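You operate a simulated robot arm through the tools that you are given. There is no shell and no other tool.

The job below is to be done with a simulated robot arm. You get a single attempt, and the scene is never put back.

## Task
Send the Pasta tray down the front lane, then the Corn tray down the other.
Fine: set the lane divider for each, clear the label gate for the second, stop the belt after each run.

The check looks at the end state, three seconds after you hand in, the way a careful person would. Anything else that was tipped, shoved, dropped, spilled or broken makes it a failure.

## Robot
A 7-joint arm with a two-finger parallel gripper, fixed in place. Base frame: the origin is at the foot of the arm, x ahead of it, y to its left, z up; the work surface is at about z = 0.93. Readings come in m, degrees, newtons and seconds.
Its first joint turns from -149.0 to 149.0 degrees. Payload 3.43 kg.
Tool frame: the origin (TCP) lies between the finger pads and is the grasp point; the fingertips stand 0.03 m ahead of it; z points along the fingers, y is the line along which they close. The gripper opens to 0.094 m. The fingers are 0.028 m wide and 0.01 m thick; the gripper's body (0.05 by 0.096 m) begins 0.055 m behind the TCP.
Orientation is that of the tool frame in the base frame, as a unit quaternion [x, y, z, w]. With the fingers straight down and closing along the base's y, the tool's x points along the base's -x, its y along +y and its z along -z.

## Interface
- The arm moves only by the tool move_arm. Its argument "rows" is a list of rows, each an object (a shift or turn left out is 0, a gripper value left out holds the last) with "angular": the turn, a rotation vector about the base's x, y, z in degrees, a list of three; "dp": the shift along the base's x, y, z in m, a list of three; "jaw": the opening, from 0 (shut) to 1 (fully open). In form: [{"angular": [ax, ay, az], "dp": [dx, dy, dz], "jaw": jaw}, ...]. A call has 1 to 20 rows; each row is the pose to reach, as a shift and turn from the pose commanded when the call began. Each row takes 0.2 s and may step no farther than 0.05 m and 8.6 degrees from the row before; otherwise, or with a gripper value out of range, the whole call is refused. Where a pose cannot be reached the arm comes as near as it can. A force on the tool above 50 N (or 10 N above the force at the start of the call, whichever is more), or a blocked arm, ends the call early, and 0.2 s more pass. The fingers move at their own pace (about 0.045 m/s each) and stop on an object; they squeeze with about 38 N. The grip force told is the motor's: it shows also when the fingers shut on nothing. Time passes only in rows, and 0.2 s behind the last, so rows that repeat a pose let the fingers close. The reply holds the time, the measured pose of the TCP, the force on the tool along the base axes, the opening and the grip force, in the units named above and with some noise, with the torque about the TCP (base axes, N m) and any sound that the robot's microphone picked up, and new pictures: "pictures" is both (left out), scene, wrist or none.
- Cameras (640 x 400 px; columns grow to the right, rows downward): "scene" is fixed at [0.395, 0.6424, 1.5507]; the picture's right is [0.52, -0.85, 0.00], its down [-0.78, -0.48, -0.40] and it looks along [0.34, 0.21, -0.92] (base axes); focal length 270 px, centre (320, 200). "wrist" rides on the gripper at [0.076, 0.014, -0.103] in the tool frame; the picture's right is [-0.18, 0.98, 0.00], its down [-0.75, -0.14, -0.64] and it looks along [-0.63, -0.12, 0.77] (tool axes); focal length 243 px, centre (320, 200). There is no depth. A picture from a camera that has moved, and an enlarged one, comes with that camera's place and axes in the base frame and with its lens. The place of the scene camera against the robot may be out by one fixed shift of up to 0.018 m in any direction.
- zoom(camera, box): a new picture of the part [left, top, right, bottom] of that camera's present view, enlarged. The clock stands still meanwhile.
- sign_off(): hands the job in; it is judged then, once.

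Places have to be worked out from the pictures, the camera data and where the tool is seen. Open the gripper and draw the arm clear of the work before you hand the job in, unless the task says otherwise.

The tools are called after "Emit:" as name(argument=value, ...) on one line, values as JSON. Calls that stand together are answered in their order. move_arm: Moves the arm, as the interface text tells. Its arguments: {"type":"object","properties":{"rows":{"type":"array"},"pictures":{"type":"string","enum":["both","scene","wrist","none"]}},"required":["rows"]} The other tools are called the same way: zoom (camera, box) takes an enlarged picture of a part of a camera's view; sign_off () hands the job in.

At the start:

```text
t: 0.0
tcp_pos: [0.7447, 0.6505, 1.2169]
ee_rot: [-0.001, 1.0, 0.0, 0.0]
ft_force: [-0.2, -0.4, 0.5]
wrist_torque: [0.01, 0.02, 0.0]
grip_width: 0.094
grasp_force: 0.0
```

scene: 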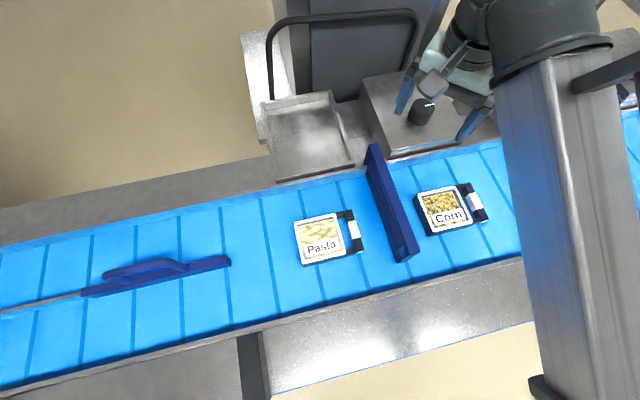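
wrist: 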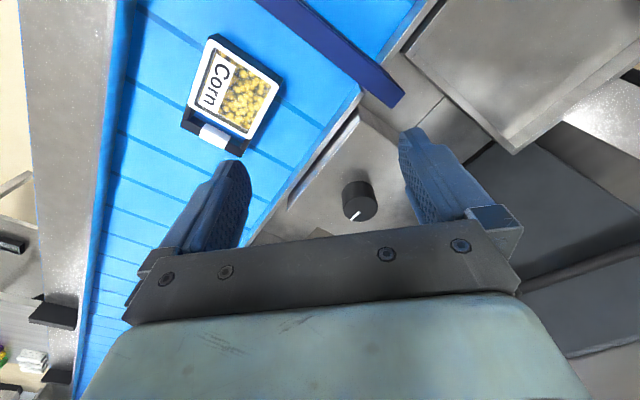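

I see a belt with Pasta and Corn trays, a gate bar between them, a lane divider downstream and a knob near the gripper. I'll look closer at each before moving.

Emit:
zoom(camera="scene", box=[240, 60, 520, 270])

Emit:
zoom(camera="scene", box=[0, 200, 280, 400])

Emit:
zoom(camera="wrist", box=[260, 100, 460, 260])

Emit:
zoom(camera="wrist", box=[0, 150, 160, 400])

```text
1.90 times, centred on (380, 165) of scene
camera zoom: at [0.395, 0.6424, 1.5507], right [0.52, -0.85, 0.0], down [-0.78, -0.48, -0.4], along [0.34, 0.21, -0.92], focal length 514 px, centre (206, 267)
```

zoom: 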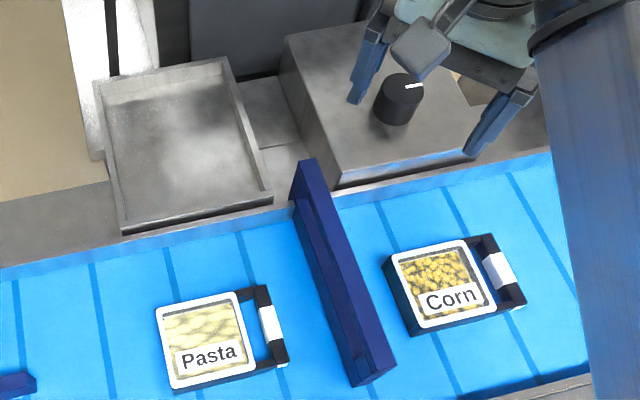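

```text
2.00 times, centred on (140, 300) of scene
camera zoom: at [0.395, 0.6424, 1.5507], right [0.52, -0.85, 0.0], down [-0.78, -0.48, -0.4], along [0.34, 0.21, -0.92], focal length 539 px, centre (680, 0)
```

zoom: 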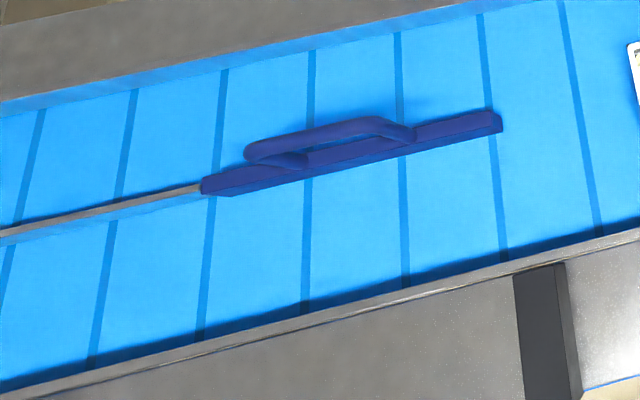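

```text
2.50 times, centred on (360, 180) of wrist
camera zoom: at [0.6678, 0.664, 1.32], right [0.18, 0.98, 0.0], down [0.75, -0.14, 0.64], along [0.63, -0.12, -0.77], focal length 606 px, centre (220, 250)
```

zoom: 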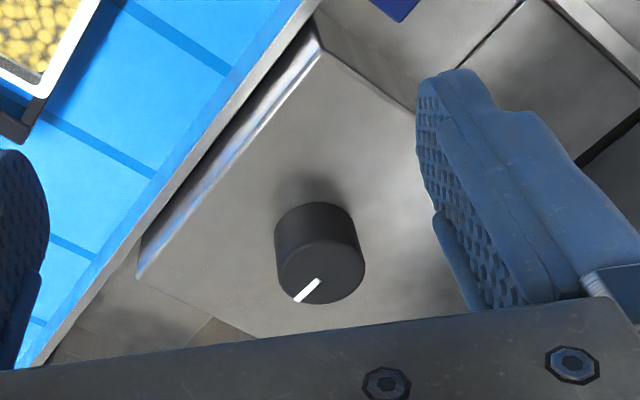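

```text
1.60 times, centred on (80, 275) of wrist
camera zoom: at [0.6678, 0.664, 1.32], right [0.18, 0.98, 0.0], down [0.75, -0.14, 0.64], along [0.63, -0.12, -0.77], focal length 388 px, centre (704, 80)
```

zoom: 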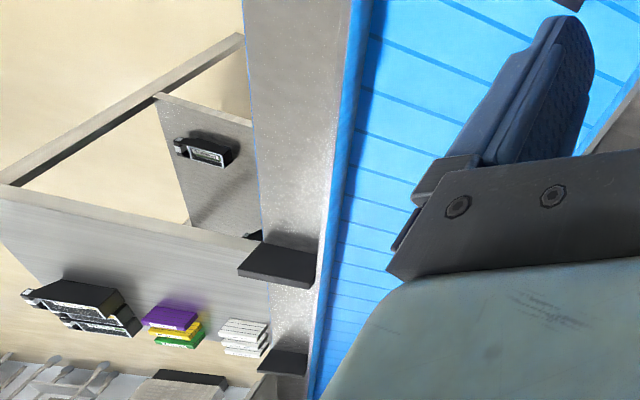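

Working from the scene camera, the belt runs diagonally (downstream towards -x, +y). The divider is roughly at (0.39,0.87) to (0.18,1.08), the gate near (0.60,0.55) to (0.78,0.72), and the knob near (0.93,0.67). I'll stay high and turn the wrist camera to look at the divider and the lane ends.

Emit:
move_arm(rows=[{"dp": [-0.03, 0.01, 0.01], "angular": [0, 0, 8]}, {"dp": [-0.06, 0.02, 0.02], "angular": [0, 0, 16]}, {"dp": [-0.09, 0.03, 0.03], "angular": [0, 0, 24]}, {"dp": [-0.12, 0.04, 0.04], "angular": [0, 0, 32]}, {"dp": [-0.15, 0.05, 0.05], "angular": [0, 0, 40]}, {"dp": [-0.18, 0.05, 0.05], "angular": [0, 0, 48]}, {"dp": [-0.21, 0.05, 0.05], "angular": [0, 0, 56]}, {"dp": [-0.24, 0.05, 0.05], "angular": [0, 0, 64]}, {"dp": [-0.27, 0.05, 0.05], "angular": [0, 0, 72]}, {"dp": [-0.3, 0.05, 0.05], "angular": [0, 0, 80]}, {"dp": [-0.33, 0.05, 0.05], "angular": [0, 0, 88]}, {"dp": [-0.36, 0.05, 0.05], "angular": [0, 0, 96]}])

```text
t: 1.3
tcp_pos: [0.589, 0.7084, 1.2425]
ee_rot: [-0.364, 0.931, 0.009, 0.015]
ft_force: [0.7, 0.5, -0.1]
wrist_torque: [-0.02, -0.01, 0.01]
grip_width: 0.0941
grasp_force: 0.0
out of reach, approached as far as the arm can: row 3, 4, 5, 6
stopped in row 6: the force on the tool passed its limit at 69 N (the readings are from after the stop); the commanded pose is now the measured one
camera wrist: at [0.5226, 0.6659, 1.3428], right [-0.53, 0.85, 0.01], down [0.64, 0.39, 0.67], along [0.56, 0.36, -0.74], focal length 243 px, centre (320, 200)
```

scene: 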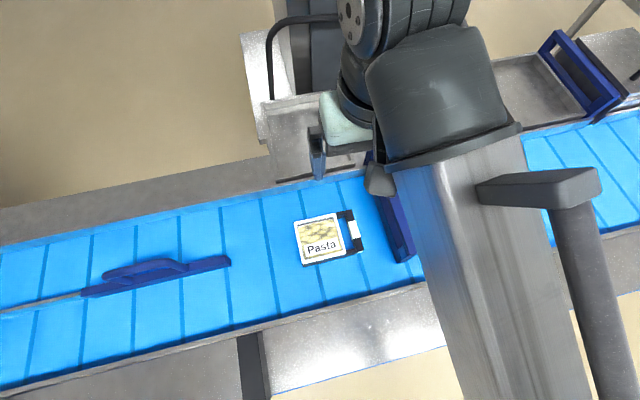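
wrist: 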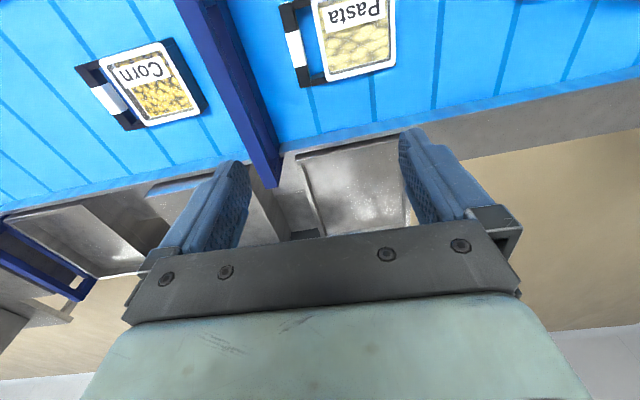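

The call stopped on a force spike, though nothing visible was struck, probably because I was at the edge of reach. A blue frame farther upstream has now come into view, so I'll zoom in on it and on the gate.

Emit:
zoom(camera="scene", box=[500, 0, 640, 140])

Emit:
zoom(camera="wrist", box=[0, 150, 240, 330])

Emit:
zoom(camera="wrist", box=[150, 0, 420, 250])

Emit:
zoom(camera="scene", box=[230, 80, 430, 280])

```text
2.86 times, centred on (570, 70) of scene
camera zoom: at [0.395, 0.6424, 1.5507], right [0.52, -0.85, 0.0], down [-0.78, -0.48, -0.4], along [0.34, 0.21, -0.92], focal length 770 px, centre (-394, 571)
```

zoom: 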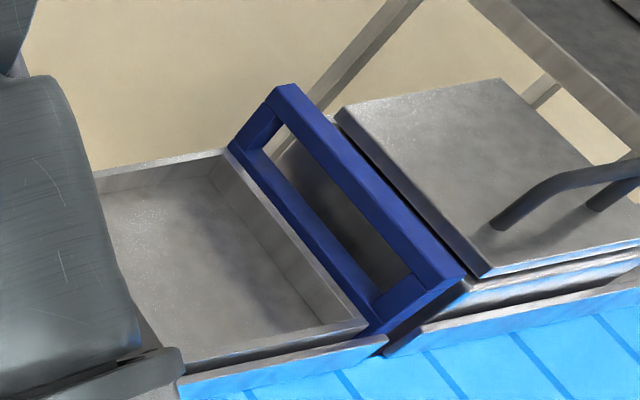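

```text
2.22 times, centred on (120, 240) of wrist
camera zoom: at [0.5226, 0.6659, 1.3428], right [-0.53, 0.85, 0.01], down [0.64, 0.39, 0.67], along [0.56, 0.36, -0.74], focal length 539 px, centre (764, 111)
```

zoom: 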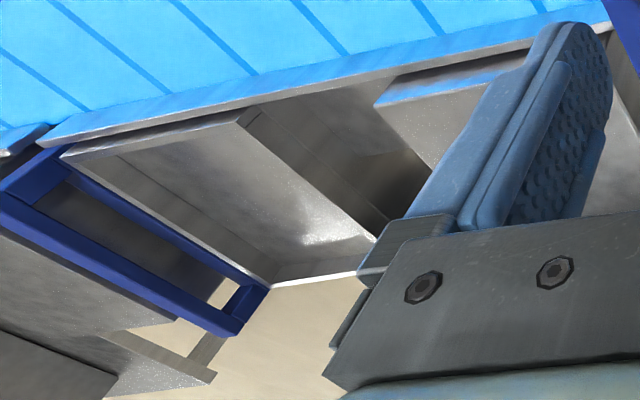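

```text
1.60 times, centred on (285, 125) of wrist
camera zoom: at [0.5226, 0.6659, 1.3428], right [-0.53, 0.85, 0.01], down [0.64, 0.39, 0.67], along [0.56, 0.36, -0.74], focal length 388 px, centre (376, 320)
```

zoom: 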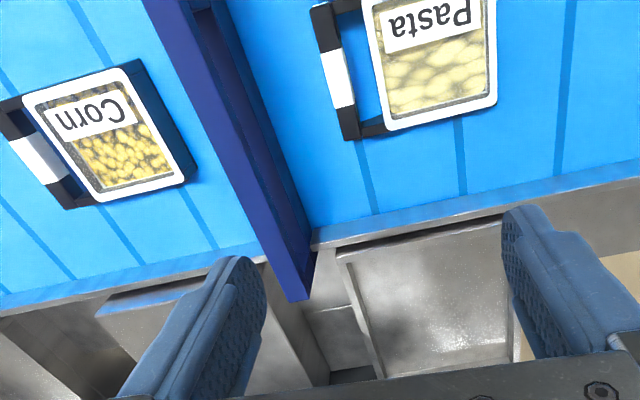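

```text
2.00 times, centred on (330, 180) of scene
camera zoom: at [0.395, 0.6424, 1.5507], right [0.52, -0.85, 0.0], down [-0.78, -0.48, -0.4], along [0.34, 0.21, -0.92], focal length 539 px, centre (300, 240)
```

zoom: 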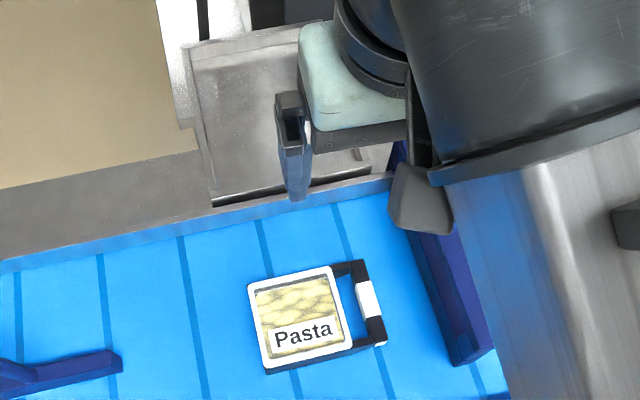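

Both gates are upright window frames. The upstream one sits retracted beyond the belt's far rail, so the blocking gate (top z≈1.02) probably slides outward the same way. I'll go a bit lower and back towards the divider in small steps to look at it.

Emit:
move_arm(rows=[{"dp": [-0.01, 0.0, -0.02]}, {"dp": [-0.03, 0.01, -0.04], "angular": [0, 0, 4]}, {"dp": [-0.06, 0.02, -0.04], "angular": [0, 0, 9]}, {"dp": [-0.09, 0.03, -0.04], "angular": [0, 0, 14]}, {"dp": [-0.12, 0.04, -0.04], "angular": [0, 0, 19]}, {"dp": [-0.15, 0.05, -0.04], "angular": [0, 0, 24]}, {"dp": [-0.18, 0.06, -0.04], "angular": [0, 0, 29]}, {"dp": [-0.2, 0.06, -0.04], "angular": [0, 0, 34]}])

```text
t: 3.1
tcp_pos: [0.3906, 0.7692, 1.2011]
ee_rot: [-0.62, 0.784, 0.013, 0.012]
ft_force: [-1.4, 5.3, -6.2]
wrist_torque: [-0.31, -0.53, -0.38]
grip_width: 0.0937
grasp_force: 0.2
camera wrist: at [0.3575, 0.6948, 1.3011], right [-0.91, 0.4, 0.01], down [0.31, 0.68, 0.67], along [0.26, 0.61, -0.74], focal length 243 px, centre (320, 200)
```

scene: 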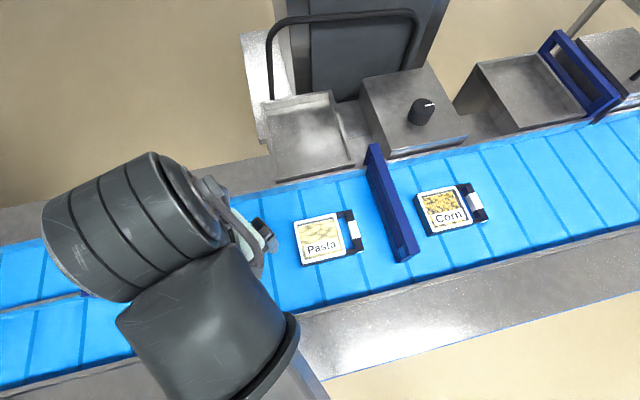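
wrist: 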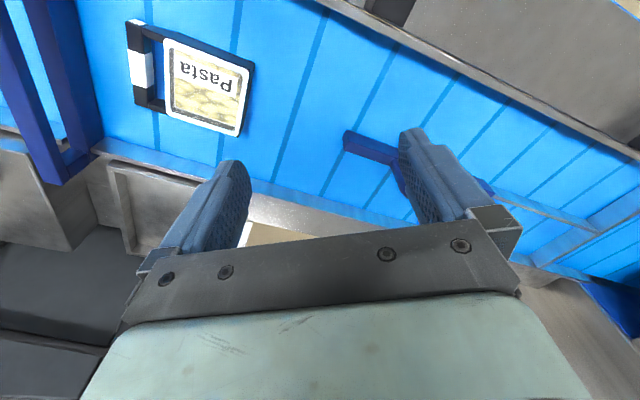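

The arm moves freely again, and the divider and part of the lane ends now show in the wrist view. I'll zoom in on those, plus the gate, knob and upstream end from the scene camera.

Emit:
zoom(camera="wrist", box=[320, 100, 640, 320])

Emit:
zoom(camera="scene", box=[340, 60, 520, 270])

Emit:
zoom(camera="scene", box=[380, 80, 470, 150])

Emit:
zoom(camera="wrist", box=[0, 0, 260, 270])

```text
1.82 times, centred on (480, 210) of wrist
camera zoom: at [0.3575, 0.6948, 1.3011], right [-0.91, 0.4, 0.01], down [0.31, 0.68, 0.67], along [0.26, 0.61, -0.74], focal length 441 px, centre (29, 182)
```

zoom: 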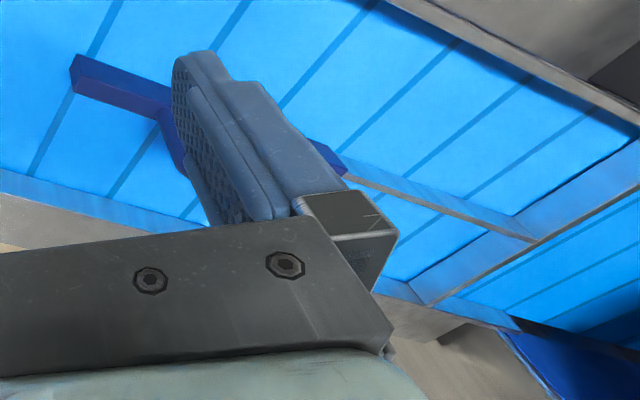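

```text
1.90 times, centred on (430, 165) of scene
camera zoom: at [0.395, 0.6424, 1.5507], right [0.52, -0.85, 0.0], down [-0.78, -0.48, -0.4], along [0.34, 0.21, -0.92], focal length 514 px, centre (110, 267)
```

zoom: 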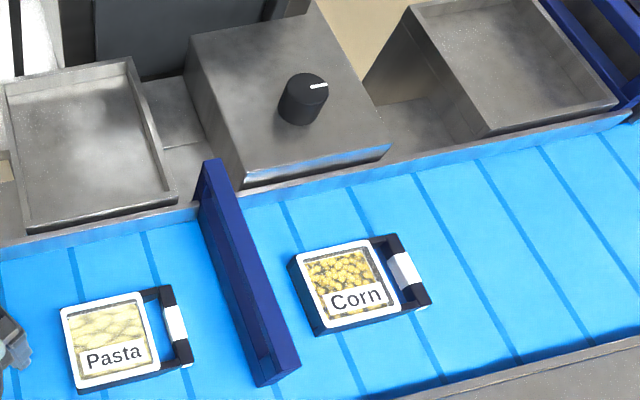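

```text
5.71 times, centred on (425, 115) of scene
camera zoom: at [0.395, 0.6424, 1.5507], right [0.52, -0.85, 0.0], down [-0.78, -0.48, -0.4], along [0.34, 0.21, -0.92], focal length 1540 px, centre (-280, 686)
```

zoom: 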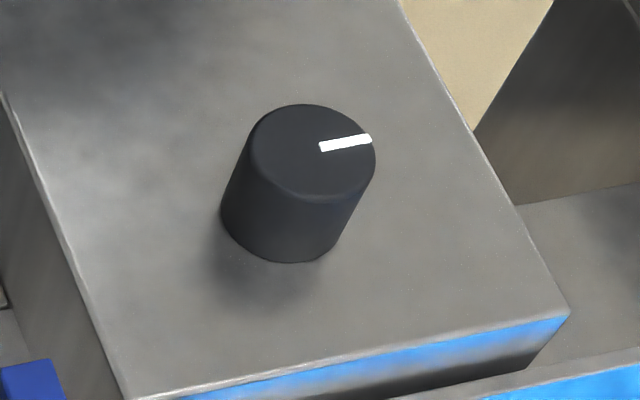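

```text
1.48 times, centred on (130, 135) of wrist
camera zoom: at [0.3575, 0.6948, 1.3011], right [-0.91, 0.4, 0.01], down [0.31, 0.68, 0.67], along [0.26, 0.61, -0.74], focal length 359 px, centre (602, 296)
```

zoom: 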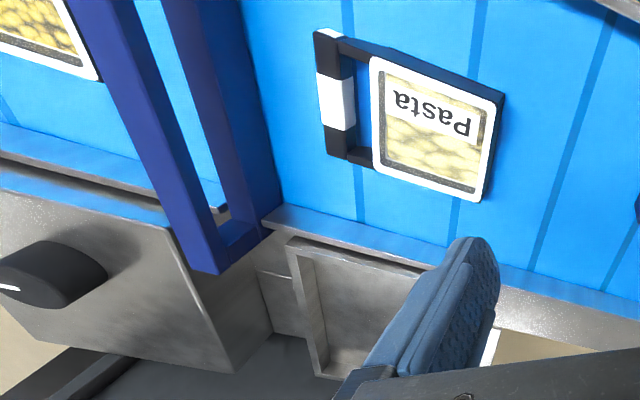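

The gate is a window frame standing across the belt, and its far end reaches into a slot between the console and a shelf. Next I need to see the lane ends, so I'll move the camera further downstream.

Emit:
move_arm(rows=[{"dp": [-0.03, 0.01, 0], "angular": [0, 0, 5]}, {"dp": [-0.06, 0.02, 0], "angular": [0, 0, 10]}, {"dp": [-0.09, 0.03, 0], "angular": [0, 0, 15]}, {"dp": [-0.12, 0.04, 0], "angular": [0, 0, 20]}, {"dp": [-0.15, 0.05, 0], "angular": [0, 0, 25]}, {"dp": [-0.18, 0.05, 0], "angular": [0, 0, 30]}, {"dp": [-0.21, 0.05, 0], "angular": [0, 0, 35]}, {"dp": [-0.24, 0.05, 0], "angular": [0, 0, 40]}])

```text
t: 4.9
tcp_pos: [0.1503, 0.8174, 1.2046]
ee_rot: [0.852, -0.524, -0.016, -0.005]
ft_force: [-5.1, 4.3, -12.5]
wrist_torque: [0.41, -0.6, -0.44]
grip_width: 0.0939
grasp_force: 0.0
camera wrist: at [0.1736, 0.7416, 1.3036], right [-0.96, -0.28, 0.01], down [-0.2, 0.72, 0.67], along [-0.2, 0.64, -0.75], focal length 243 px, centre (320, 200)
```

scene: 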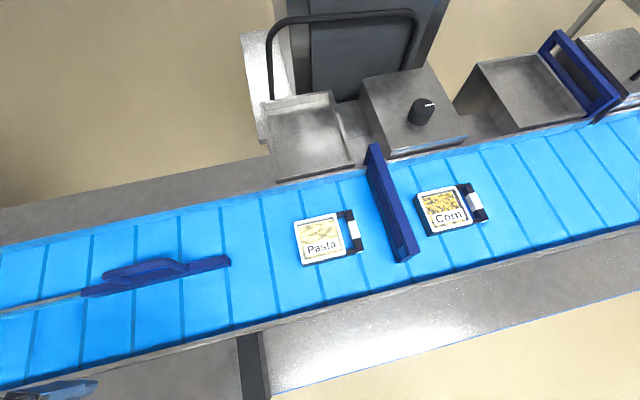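
wrist: 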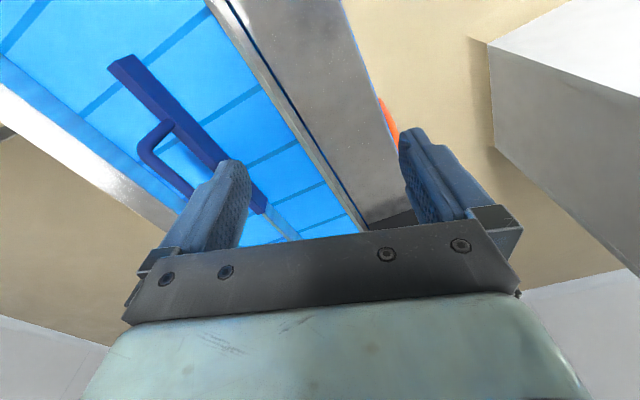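

The divider and its U-handle are visible, along with an orange item near the near-side rail. I'll zoom in to identify it.

Emit:
zoom(camera="wrist", box=[340, 60, 460, 240])

Emit:
zoom(camera="wrist", box=[60, 20, 380, 250])

Emit:
zoom(camera="scene", box=[0, 200, 250, 400])

```text
2.22 times, centred on (400, 150) of wrist
camera zoom: at [0.1736, 0.7416, 1.3036], right [-0.96, -0.28, 0.01], down [-0.2, 0.72, 0.67], along [-0.2, 0.64, -0.75], focal length 539 px, centre (142, 311)
```

zoom: 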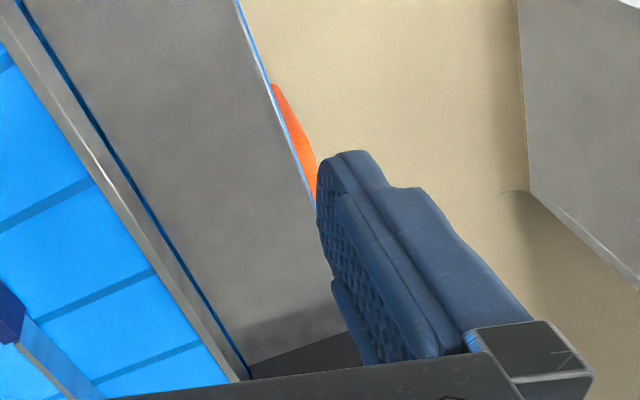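

```text
1.74 times, centred on (220, 135) of wrist
camera zoom: at [0.1736, 0.7416, 1.3036], right [-0.96, -0.28, 0.01], down [-0.2, 0.72, 0.67], along [-0.2, 0.64, -0.75], focal length 422 px, centre (494, 313)
```

zoom: 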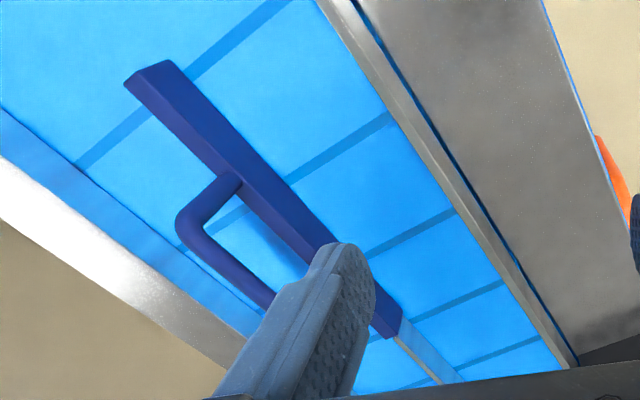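

```text
2.00 times, centred on (125, 300) of scene
camera zoom: at [0.395, 0.6424, 1.5507], right [0.52, -0.85, 0.0], down [-0.78, -0.48, -0.4], along [0.34, 0.21, -0.92], focal length 539 px, centre (710, 0)
```

zoom: 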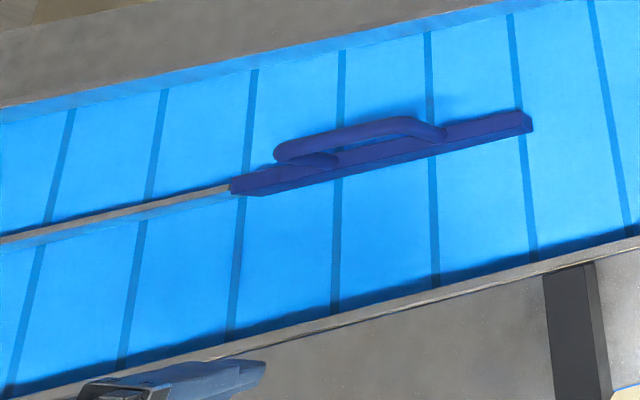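

The divider bar has a U-shaped handle standing on top. I'll tilt the tool outward by about 30° so the camera can see the ends of the lanes.

Emit:
move_arm(rows=[{"dp": [-0.0, 0.0, 0], "angular": [8, 0, 0]}, {"dp": [-0.0, 0.0, 0], "angular": [16, 0, 0]}, {"dp": [-0.0, 0.0, 0], "angular": [24, 0, 0]}, {"dp": [-0.0, 0.0, 0], "angular": [32, 0, 0]}, {"dp": [-0.0, 0.0, 0], "angular": [32, 0, 0]}])

```text
t: 6.1
tcp_pos: [0.1497, 0.8195, 1.2028]
ee_rot: [0.816, -0.5, -0.161, -0.243]
ft_force: [0.3, 0.1, 0.4]
wrist_torque: [0.03, 0.01, 0.03]
grip_width: 0.094
grasp_force: 0.0
camera wrist: at [0.1741, 0.7008, 1.247], right [-0.96, -0.24, -0.14], down [-0.2, 0.25, 0.95], along [-0.19, 0.94, -0.29], focal length 243 px, centre (320, 200)
```

scene: 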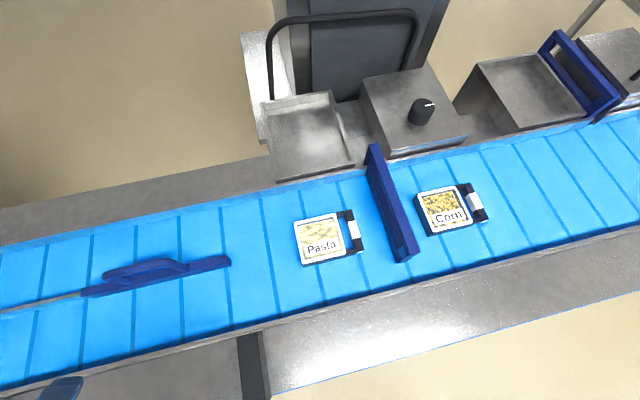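
wrist: 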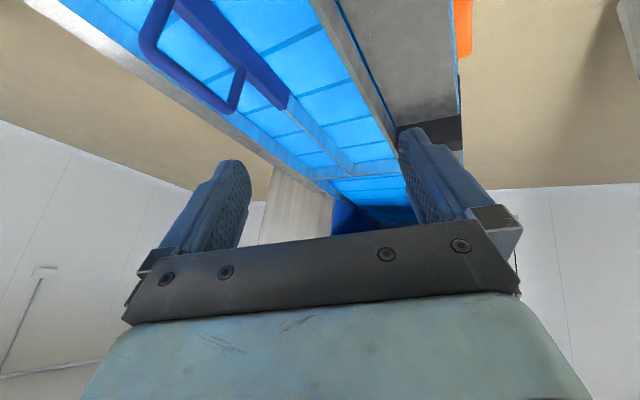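

Emit:
zoom(camera="wrist", box=[200, 80, 480, 260])

Emit:
zoom(camera="wrist", box=[300, 130, 420, 240])

Emit:
zoom(camera="wrist", box=[420, 0, 500, 60])

```text
2.22 times, centred on (340, 170) of wrist
camera zoom: at [0.1741, 0.7008, 1.247], right [-0.96, -0.24, -0.14], down [-0.2, 0.25, 0.95], along [-0.19, 0.94, -0.29], focal length 539 px, centre (276, 267)
```

zoom: 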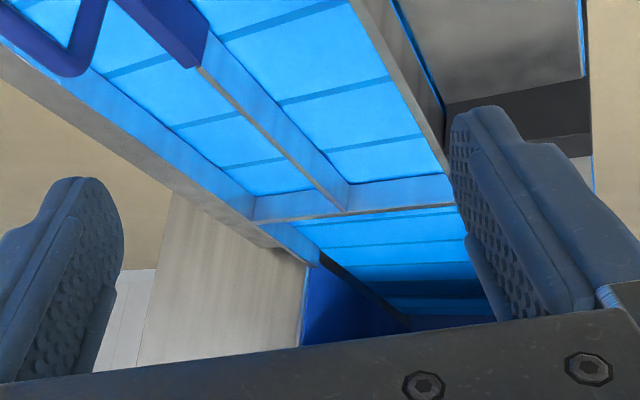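

```text
3.64 times, centred on (360, 185) of wrist
camera zoom: at [0.1741, 0.7008, 1.247], right [-0.96, -0.24, -0.14], down [-0.2, 0.25, 0.95], along [-0.19, 0.94, -0.29], focal length 882 px, centre (174, 254)
```

zoom: 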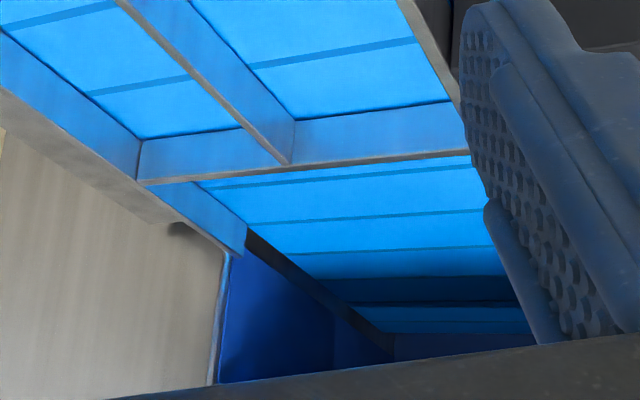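

```text
6.67 times, centred on (460, 30) of wrist
camera zoom: at [0.1741, 0.7008, 1.247], right [-0.96, -0.24, -0.14], down [-0.2, 0.25, 0.95], along [-0.19, 0.94, -0.29], focal length 1618 px, centre (-613, 1333)
```

zoom: 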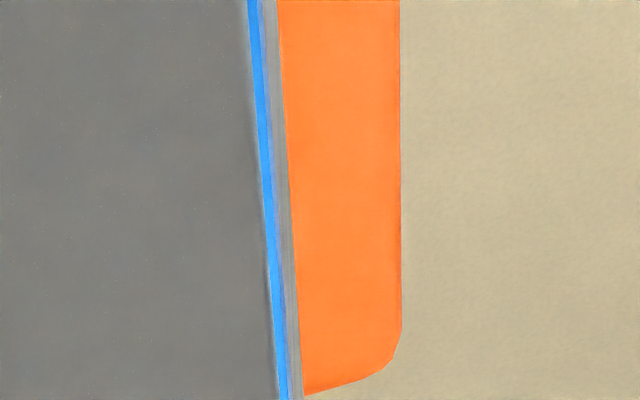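

The two lanes are split by a rail and both end at a cross-bar stop, so a tray should come to rest there. I'll take the front lane as the one nearer the robot, bring the tool vertical with its fingers closing across the belt, and hover near the divider's upstream end.

Emit:
move_arm(rows=[{"dp": [0.03, 0.01, -0.01], "angular": [-6.3, -0.9, 3.3]}, {"dp": [0.06, 0.025, -0.025], "angular": [-12.7, -1.9, 6.6]}, {"dp": [0.09, 0.04, -0.04], "angular": [-19, -2.8, 9.9]}, {"dp": [0.12, 0.055, -0.055], "angular": [-25.4, -3.8, 13.2]}, {"dp": [0.15, 0.07, -0.07], "angular": [-31.7, -4.7, 16.5]}, {"dp": [0.17, 0.08, -0.08], "angular": [-31.7, -4.7, 16.5]}, {"dp": [0.17, 0.08, -0.08], "angular": [-31.7, -4.7, 16.5]}])

```text
t: 7.7
tcp_pos: [0.3224, 0.8996, 1.1232]
ee_rot: [0.92, -0.392, -0.018, -0.004]
ft_force: [0.4, -0.7, -0.3]
wrist_torque: [-0.02, 0.01, 0.0]
grip_width: 0.0938
grasp_force: 0.1
camera wrist: at [0.3661, 0.8329, 1.2221], right [-0.84, -0.55, 0.01], down [-0.4, 0.63, 0.67], along [-0.37, 0.55, -0.74], focal length 243 px, centre (320, 200)
```

scene: 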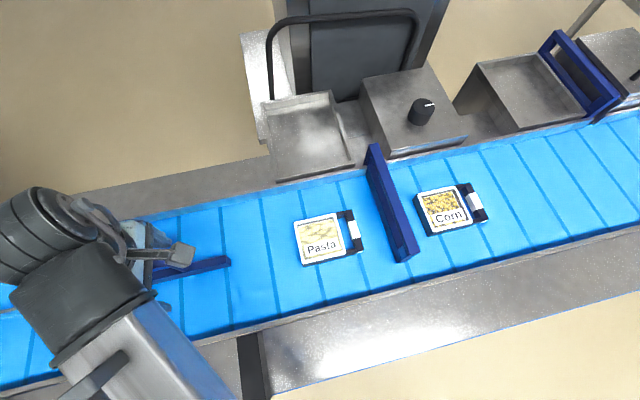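
wrist: 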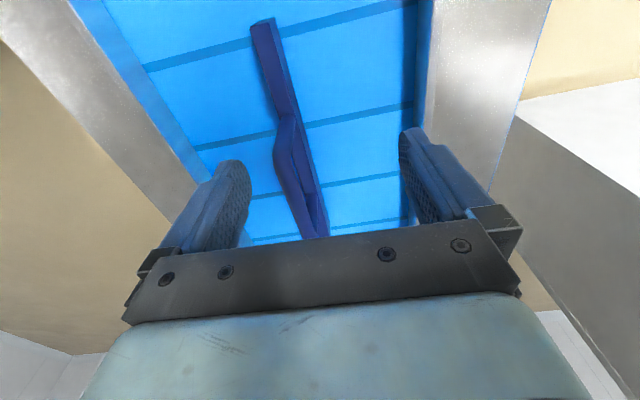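

The tool is vertical and lined up with the belt, and the divider tip is at about (0.391, 0.880, 0.955) with the handle further along. I'll tilt outward across the belt to see how far I can reach over the handle.

Emit:
move_arm(rows=[{"dp": [0.0, 0.02, 0], "angular": [5.5, -5.8, 0]}, {"dp": [0.0, 0.04, 0], "angular": [11, -11.5, 0]}, {"dp": [0.0, 0.06, 0], "angular": [16.6, -17.3, 0]}, {"dp": [0.0, 0.07, -0.01], "angular": [19.3, -20.2, 0]}, {"dp": [0.01, 0.085, -0.02], "angular": [20.7, -21.6, 0]}, {"dp": [0.02, 0.1, -0.03], "angular": [20.7, -21.6, 0]}, {"dp": [0.02, 0.1, -0.03], "angular": [20.7, -21.6, 0]}])

```text
t: 9.3
tcp_pos: [0.3404, 0.9978, 1.0941]
ee_rot: [0.891, -0.376, 0.084, -0.242]
ft_force: [0.3, 0.4, 1.3]
wrist_torque: [0.04, 0.04, -0.01]
grip_width: 0.094
grasp_force: 0.1
camera wrist: at [0.3506, 0.8986, 1.172], right [-0.75, -0.46, -0.48], down [-0.65, 0.38, 0.65], along [-0.12, 0.8, -0.59], focal length 243 px, centre (320, 200)
```

scene: 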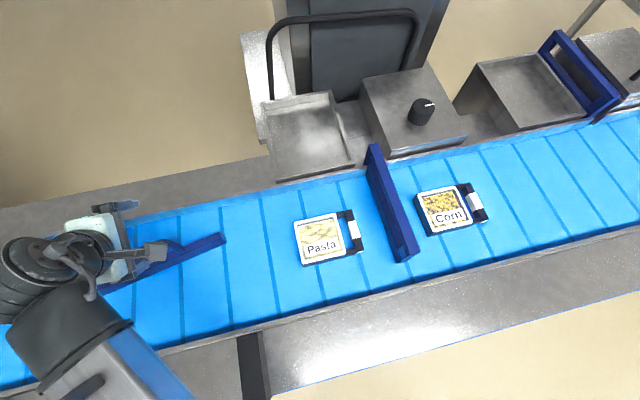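
wrist: 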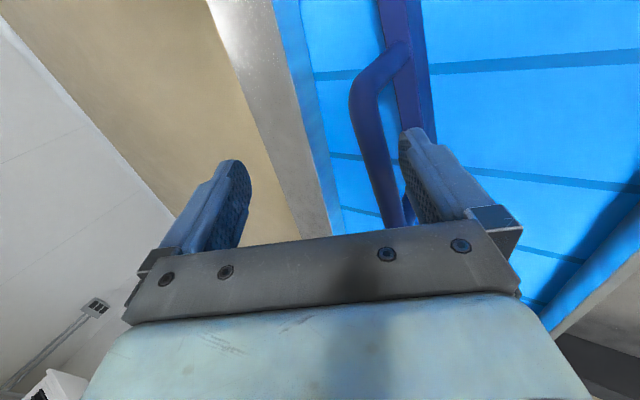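

The near finger has already nudged the handle, so it's taller than I estimated, and the divider swung easily towards the far side with almost no force. That is the direction I want for the front lane, so I'll keep pushing gently along +n.

Emit:
move_arm(rows=[{"dp": [0.008, 0.008, -0.005]}, {"dp": [0.016, 0.016, -0.01]}, {"dp": [0.024, 0.024, -0.01]}, {"dp": [0.03, 0.03, -0.01]}, {"dp": [0.03, 0.03, -0.01]}])

Emit:
zoom(camera="scene", box=[0, 160, 280, 360])

```text
t: 10.5
tcp_pos: [0.3701, 1.0285, 1.0844]
ee_rot: [0.891, -0.376, 0.084, -0.242]
ft_force: [0.0, 0.9, 1.3]
wrist_torque: [-0.03, 0.01, -0.01]
grip_width: 0.0941
grasp_force: 0.1
camera wrist: at [0.3809, 0.9295, 1.1628], right [-0.75, -0.46, -0.48], down [-0.65, 0.38, 0.65], along [-0.11, 0.8, -0.59], focal length 243 px, centre (320, 200)
```

scene: 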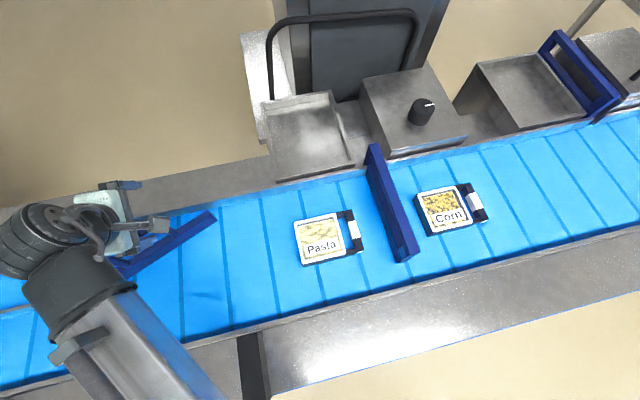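
wrist: 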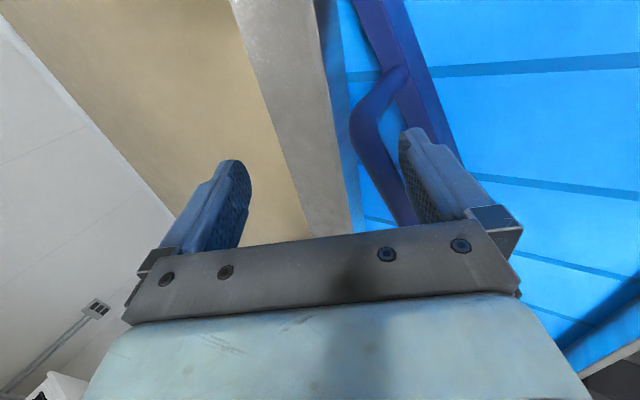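

```text
2.00 times, centred on (140, 260) of scene
camera zoom: at [0.395, 0.6424, 1.5507], right [0.52, -0.85, 0.0], down [-0.78, -0.48, -0.4], along [0.34, 0.21, -0.92], focal length 539 px, centre (680, 80)
```

zoom: 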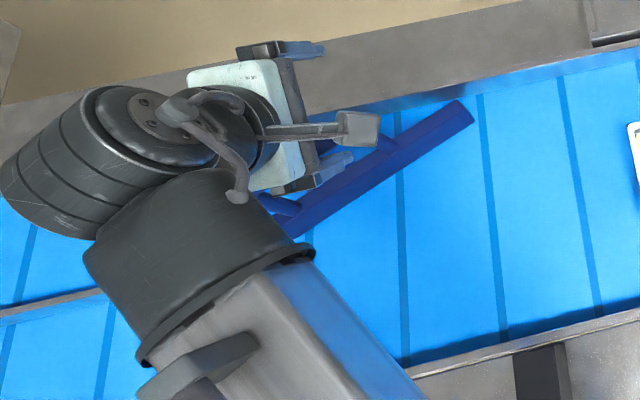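

The divider tip is now at n≈1.0, about 24° over towards the far rail, which covers the far lane. I'll push it slightly further, then back the finger off the handle and retreat upward.

Emit:
move_arm(rows=[{"dp": [0.005, 0.005, 0]}, {"dp": [0.01, 0.01, 0]}, {"dp": [0.01, 0.01, 0]}, {"dp": [0.004, 0.004, 0.005]}, {"dp": [0.0, 0.0, 0.02]}, {"dp": [-0.005, -0.005, 0.05]}, {"dp": [-0.02, -0.02, 0.09]}, {"dp": [-0.03, -0.05, 0.1]}, {"dp": [-0.03, -0.09, 0.1]}])

Emit:
zoom(camera="wrist", box=[200, 0, 600, 250])

```text
t: 12.5
tcp_pos: [0.34, 0.9389, 1.1834]
ee_rot: [0.891, -0.375, 0.084, -0.242]
ft_force: [-0.3, -0.1, -0.2]
wrist_torque: [-0.02, -0.03, 0.02]
grip_width: 0.0939
grasp_force: 0.1
camera wrist: at [0.3502, 0.839, 1.2626], right [-0.75, -0.46, -0.48], down [-0.65, 0.38, 0.65], along [-0.12, 0.8, -0.59], focal length 243 px, centre (320, 200)
```

scene: 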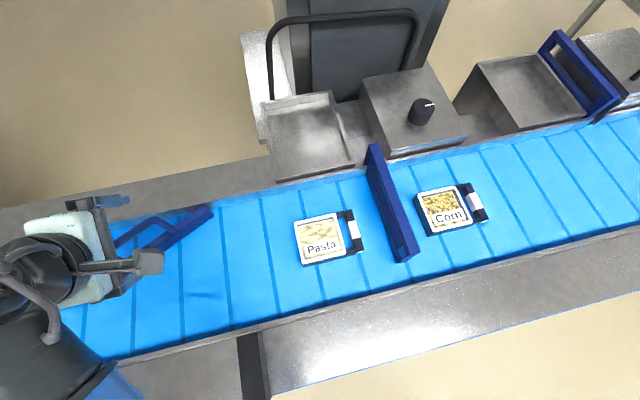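
wrist: 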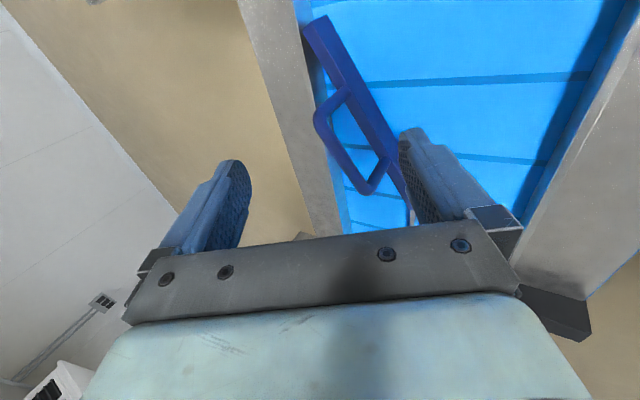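

```text
1.60 times, centred on (400, 125) of wrist
camera zoom: at [0.3502, 0.839, 1.2626], right [-0.75, -0.46, -0.48], down [-0.65, 0.38, 0.65], along [-0.12, 0.8, -0.59], focal length 388 px, centre (192, 320)
```

zoom: 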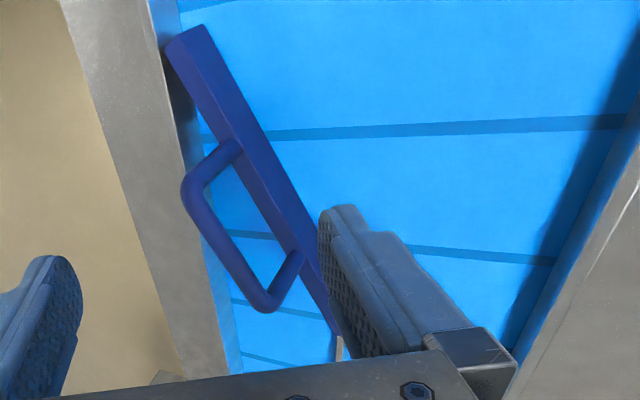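

The divider rests by the far rail and stays there. Next is the belt knob, so I'll untilt, then swing over at safe height to a hover near the console and find the knob precisely.

Emit:
move_arm(rows=[{"dp": [0.0, -0.02, 0], "angular": [-5.2, 5.4, 0]}, {"dp": [0.0, -0.04, 0], "angular": [-10.4, 10.8, 0]}, {"dp": [0.0, -0.06, 0], "angular": [-15.5, 16.2, 0]}, {"dp": [0.0, -0.08, 0], "angular": [-20.7, 21.6, 0]}], pictures="none")

Emit:
move_arm(rows=[{"dp": [0.032, -0.024, 0], "angular": [0, 0, -8.2]}, {"dp": [0.064, -0.048, 0], "angular": [0, 0, -16.4]}, {"dp": [0.096, -0.072, 0], "angular": [0, 0, -24.6]}, {"dp": [0.128, -0.096, 0], "angular": [0, 0, -32.8]}, {"dp": [0.16, -0.12, 0], "angular": [0, 0, -41]}, {"dp": [0.192, -0.144, 0], "angular": [0, 0, -49.2]}, {"dp": [0.224, -0.168, 0], "angular": [0, 0, -57.4]}, {"dp": [0.256, -0.192, 0], "angular": [0, 0, -65.6]}, {"dp": [0.288, -0.216, 0], "angular": [0, 0, -73.8]}, {"dp": [0.32, -0.24, 0], "angular": [0, 0, -82]}, {"dp": [0.352, -0.264, 0], "angular": [0, 0, -90.2]}, {"dp": [0.38, -0.288, 0], "angular": [0, 0, -98]}, {"dp": [0.38, -0.288, 0], "angular": [0, 0, -98]}])

```text
t: 13.5
tcp_pos: [0.341, 0.8601, 1.1833]
ee_rot: [0.919, -0.393, -0.018, -0.004]
ft_force: [0.7, 0.0, 0.4]
wrist_torque: [-0.02, 0.01, 0.02]
grip_width: 0.0939
grasp_force: 0.0
```

```text
t: 16.3
tcp_pos: [0.7208, 0.5722, 1.1834]
ee_rot: [-0.306, 0.952, 0.008, 0.016]
ft_force: [0.1, 0.5, -0.6]
wrist_torque: [-0.02, 0.01, -0.02]
grip_width: 0.094
grasp_force: 0.1
camera wrist: at [0.6476, 0.5359, 1.2826], right [-0.42, 0.91, 0.01], down [0.68, 0.31, 0.67], along [0.6, 0.29, -0.74], focal length 243 px, centre (320, 200)
```

scene: 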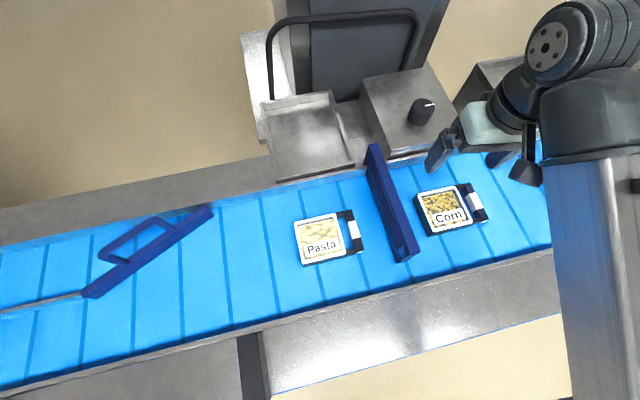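
wrist: 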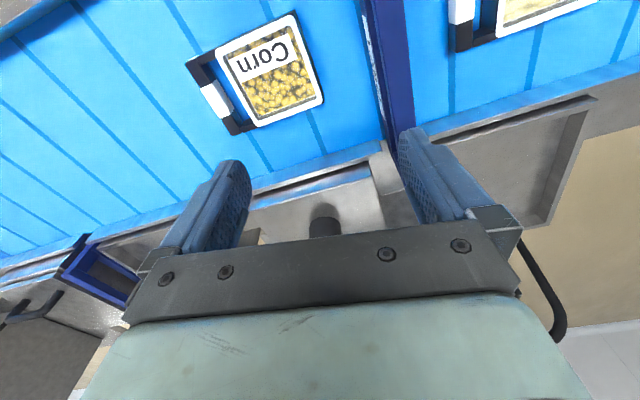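

The console and knob are just ahead. I'll tilt the tool outward by about 35° and move to a hover near the knob to see how far I reach and to fix its position.

Emit:
move_arm(rows=[{"dp": [0.02, 0.01, 0], "angular": [4.1, -5.7, 0]}, {"dp": [0.04, 0.02, 0], "angular": [8.3, -11.3, 0]}, {"dp": [0.06, 0.03, 0], "angular": [12.4, -17, 0]}, {"dp": [0.08, 0.045, 0], "angular": [16.5, -22.7, 0]}, {"dp": [0.1, 0.06, 0], "angular": [20.6, -28.4, 0]}, {"dp": [0.1, 0.06, 0], "angular": [20.6, -28.4, 0]}])

```text
t: 17.7
tcp_pos: [0.8216, 0.6335, 1.1818]
ee_rot: [-0.292, 0.901, 0.102, 0.303]
ft_force: [0.2, -0.2, 0.5]
wrist_torque: [-0.03, 0.04, 0.02]
grip_width: 0.094
grasp_force: 0.0
camera wrist: at [0.7132, 0.5727, 1.2173], right [-0.46, 0.88, 0.12], down [0.26, 0.0, 0.97], along [0.85, 0.47, -0.23], focal length 243 px, centre (320, 200)
```

scene: 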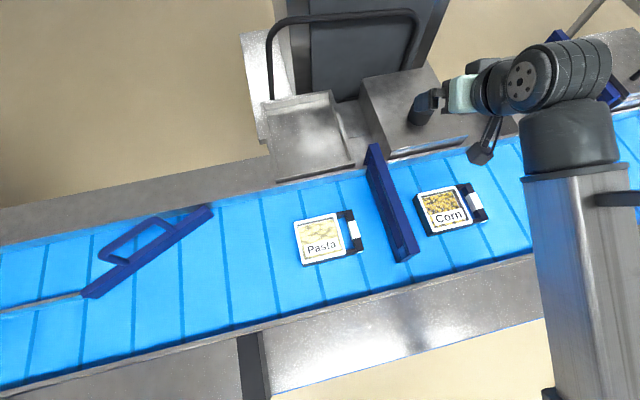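
wrist: 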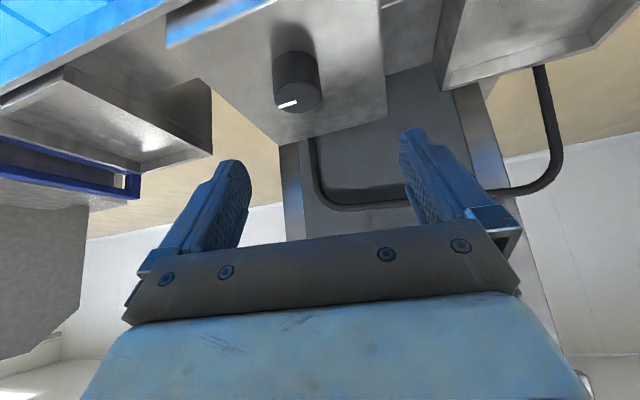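

The knob shows clearly now, with its top centre at about (0.93, 0.68, 1.034) and a diameter of about 0.054. I'll zoom to measure its height and pointer.

Emit:
zoom(camera="wrist", box=[200, 20, 400, 145])

```text
3.20 times, centred on (300, 82) of wrist
camera zoom: at [0.7132, 0.5727, 1.2173], right [-0.46, 0.88, 0.12], down [0.26, 0.0, 0.97], along [0.85, 0.47, -0.23], focal length 776 px, centre (384, 576)
```

zoom: 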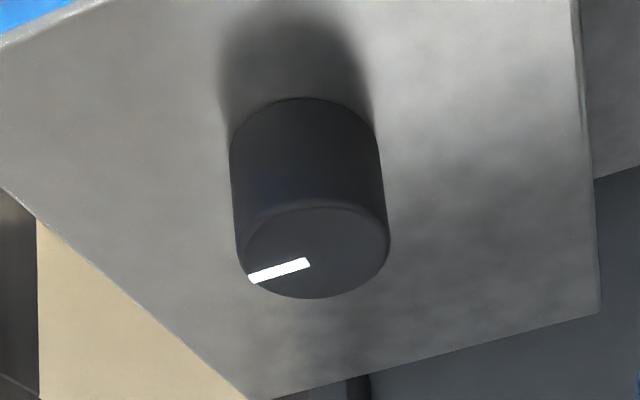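

The knob centre works out at about (0.925, 0.679), with its top near z 1.04 and the console top near 1.0. I'll move above it with the fingers straddling and check the alignment.

Emit:
move_arm(rows=[{"dp": [0.025, 0.01, -0.02]}, {"dp": [0.05, 0.02, -0.04]}, {"dp": [0.075, 0.03, -0.06]}, {"dp": [0.095, 0.04, -0.08]}, {"dp": [0.095, 0.04, -0.08]}])

```text
t: 18.9
tcp_pos: [0.9164, 0.6722, 1.1044]
ee_rot: [-0.291, 0.902, 0.102, 0.302]
ft_force: [0.2, 1.4, 0.2]
wrist_torque: [0.01, -0.03, 0.03]
grip_width: 0.0939
grasp_force: 0.0
camera wrist: at [0.8069, 0.6124, 1.1396], right [-0.46, 0.88, 0.12], down [0.26, 0.0, 0.97], along [0.85, 0.47, -0.23], focal length 243 px, centre (320, 200)
```

scene: 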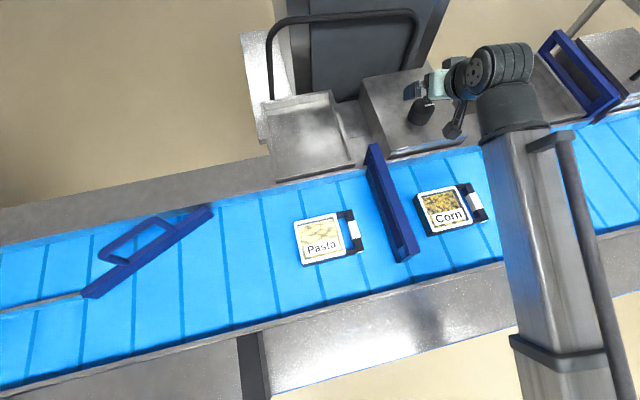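
wrist: 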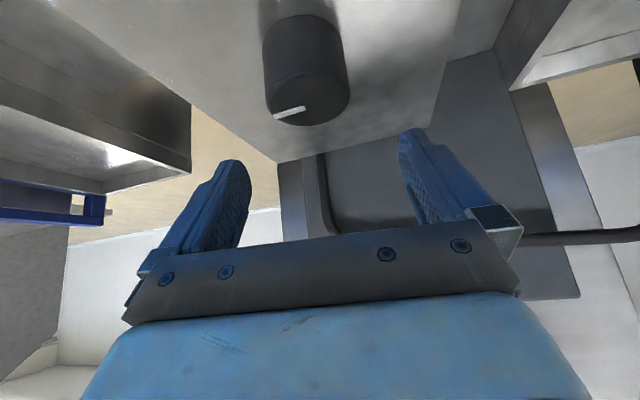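

The projection matches the observed knob, so it lies centred between the fingers. I'll descend vertically about 6 cm.

Emit:
move_arm(rows=[{"dp": [0, 0, -0.015]}, {"dp": [0, 0, -0.03]}, {"dp": [0, 0, -0.045]}, {"dp": [0, 0, -0.058]}, {"dp": [0, 0, -0.058]}])

Emit:
zoom(camera="scene", box=[380, 60, 480, 150])

```text
t: 20.1
tcp_pos: [0.915, 0.6715, 1.0456]
ee_rot: [-0.291, 0.902, 0.101, 0.303]
ft_force: [0.6, -0.9, -0.8]
wrist_torque: [-0.03, 0.01, -0.02]
grip_width: 0.0942
grasp_force: 0.2
camera wrist: at [0.8073, 0.6117, 1.0815], right [-0.46, 0.88, 0.12], down [0.26, 0.0, 0.97], along [0.85, 0.47, -0.23], focal length 243 px, centre (320, 200)
```

scene: 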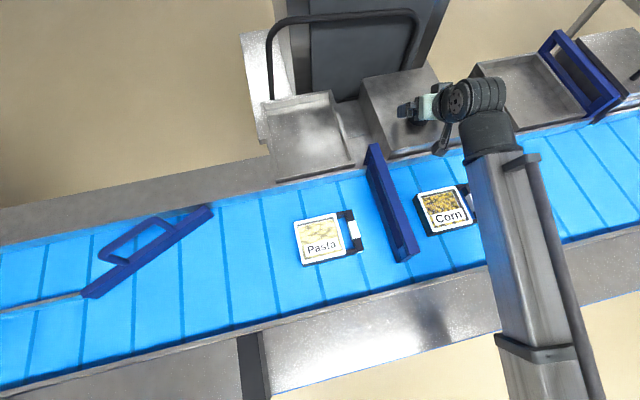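
wrist: 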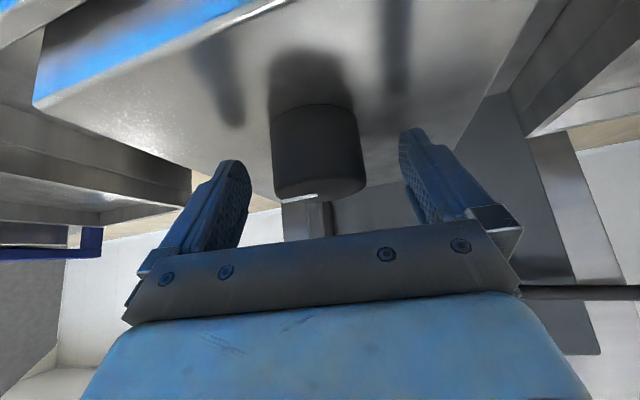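

```text
4.44 times, centred on (430, 105) of scene
camera zoom: at [0.395, 0.6424, 1.5507], right [0.52, -0.85, 0.0], down [-0.78, -0.48, -0.4], along [0.34, 0.21, -0.92], focal length 1198 px, centre (-169, 622)
```

zoom: 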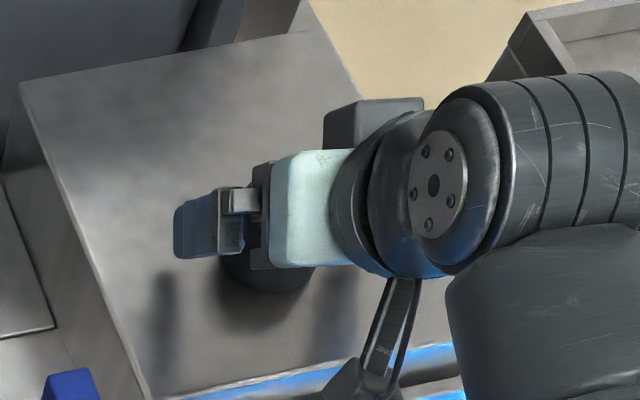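

The fingers straddle the knob with the tips about 5 mm above the console. I'll close to grip it.

Emit:
move_arm(rows=[{"jaw": 0.6}, {"jaw": 0.4}, {"jaw": 0.2}, {"jaw": 0}, {"jaw": 0}])

```text
t: 21.3
tcp_pos: [0.9156, 0.671, 1.0466]
ee_rot: [-0.291, 0.902, 0.1, 0.302]
ft_force: [4.4, -6.6, 0.1]
wrist_torque: [-0.52, -0.34, -0.23]
grip_width: 0.0532
grasp_force: 44.7
camera wrist: at [0.8079, 0.611, 1.0816], right [-0.46, 0.88, 0.12], down [0.26, 0.01, 0.97], along [0.85, 0.47, -0.23], focal length 243 px, centre (320, 200)
```

scene: 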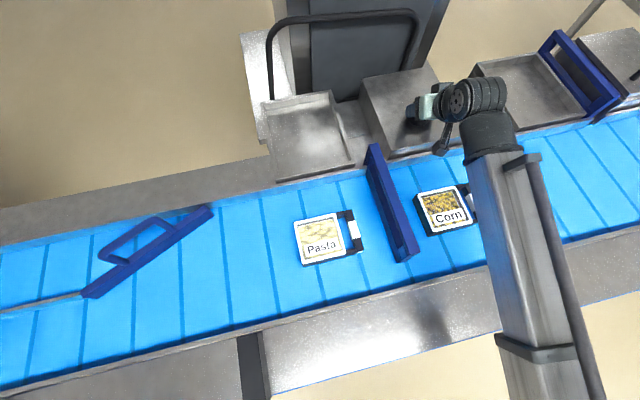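
wrist: 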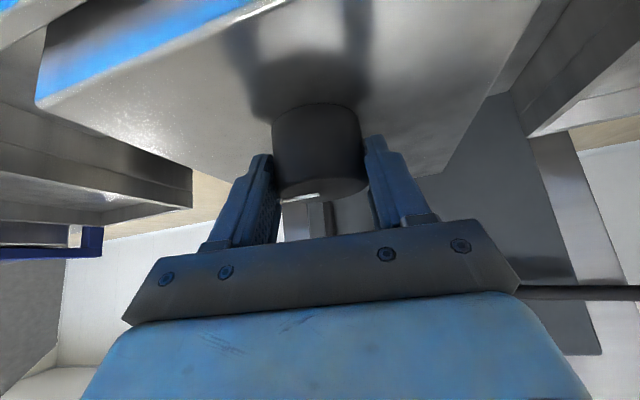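

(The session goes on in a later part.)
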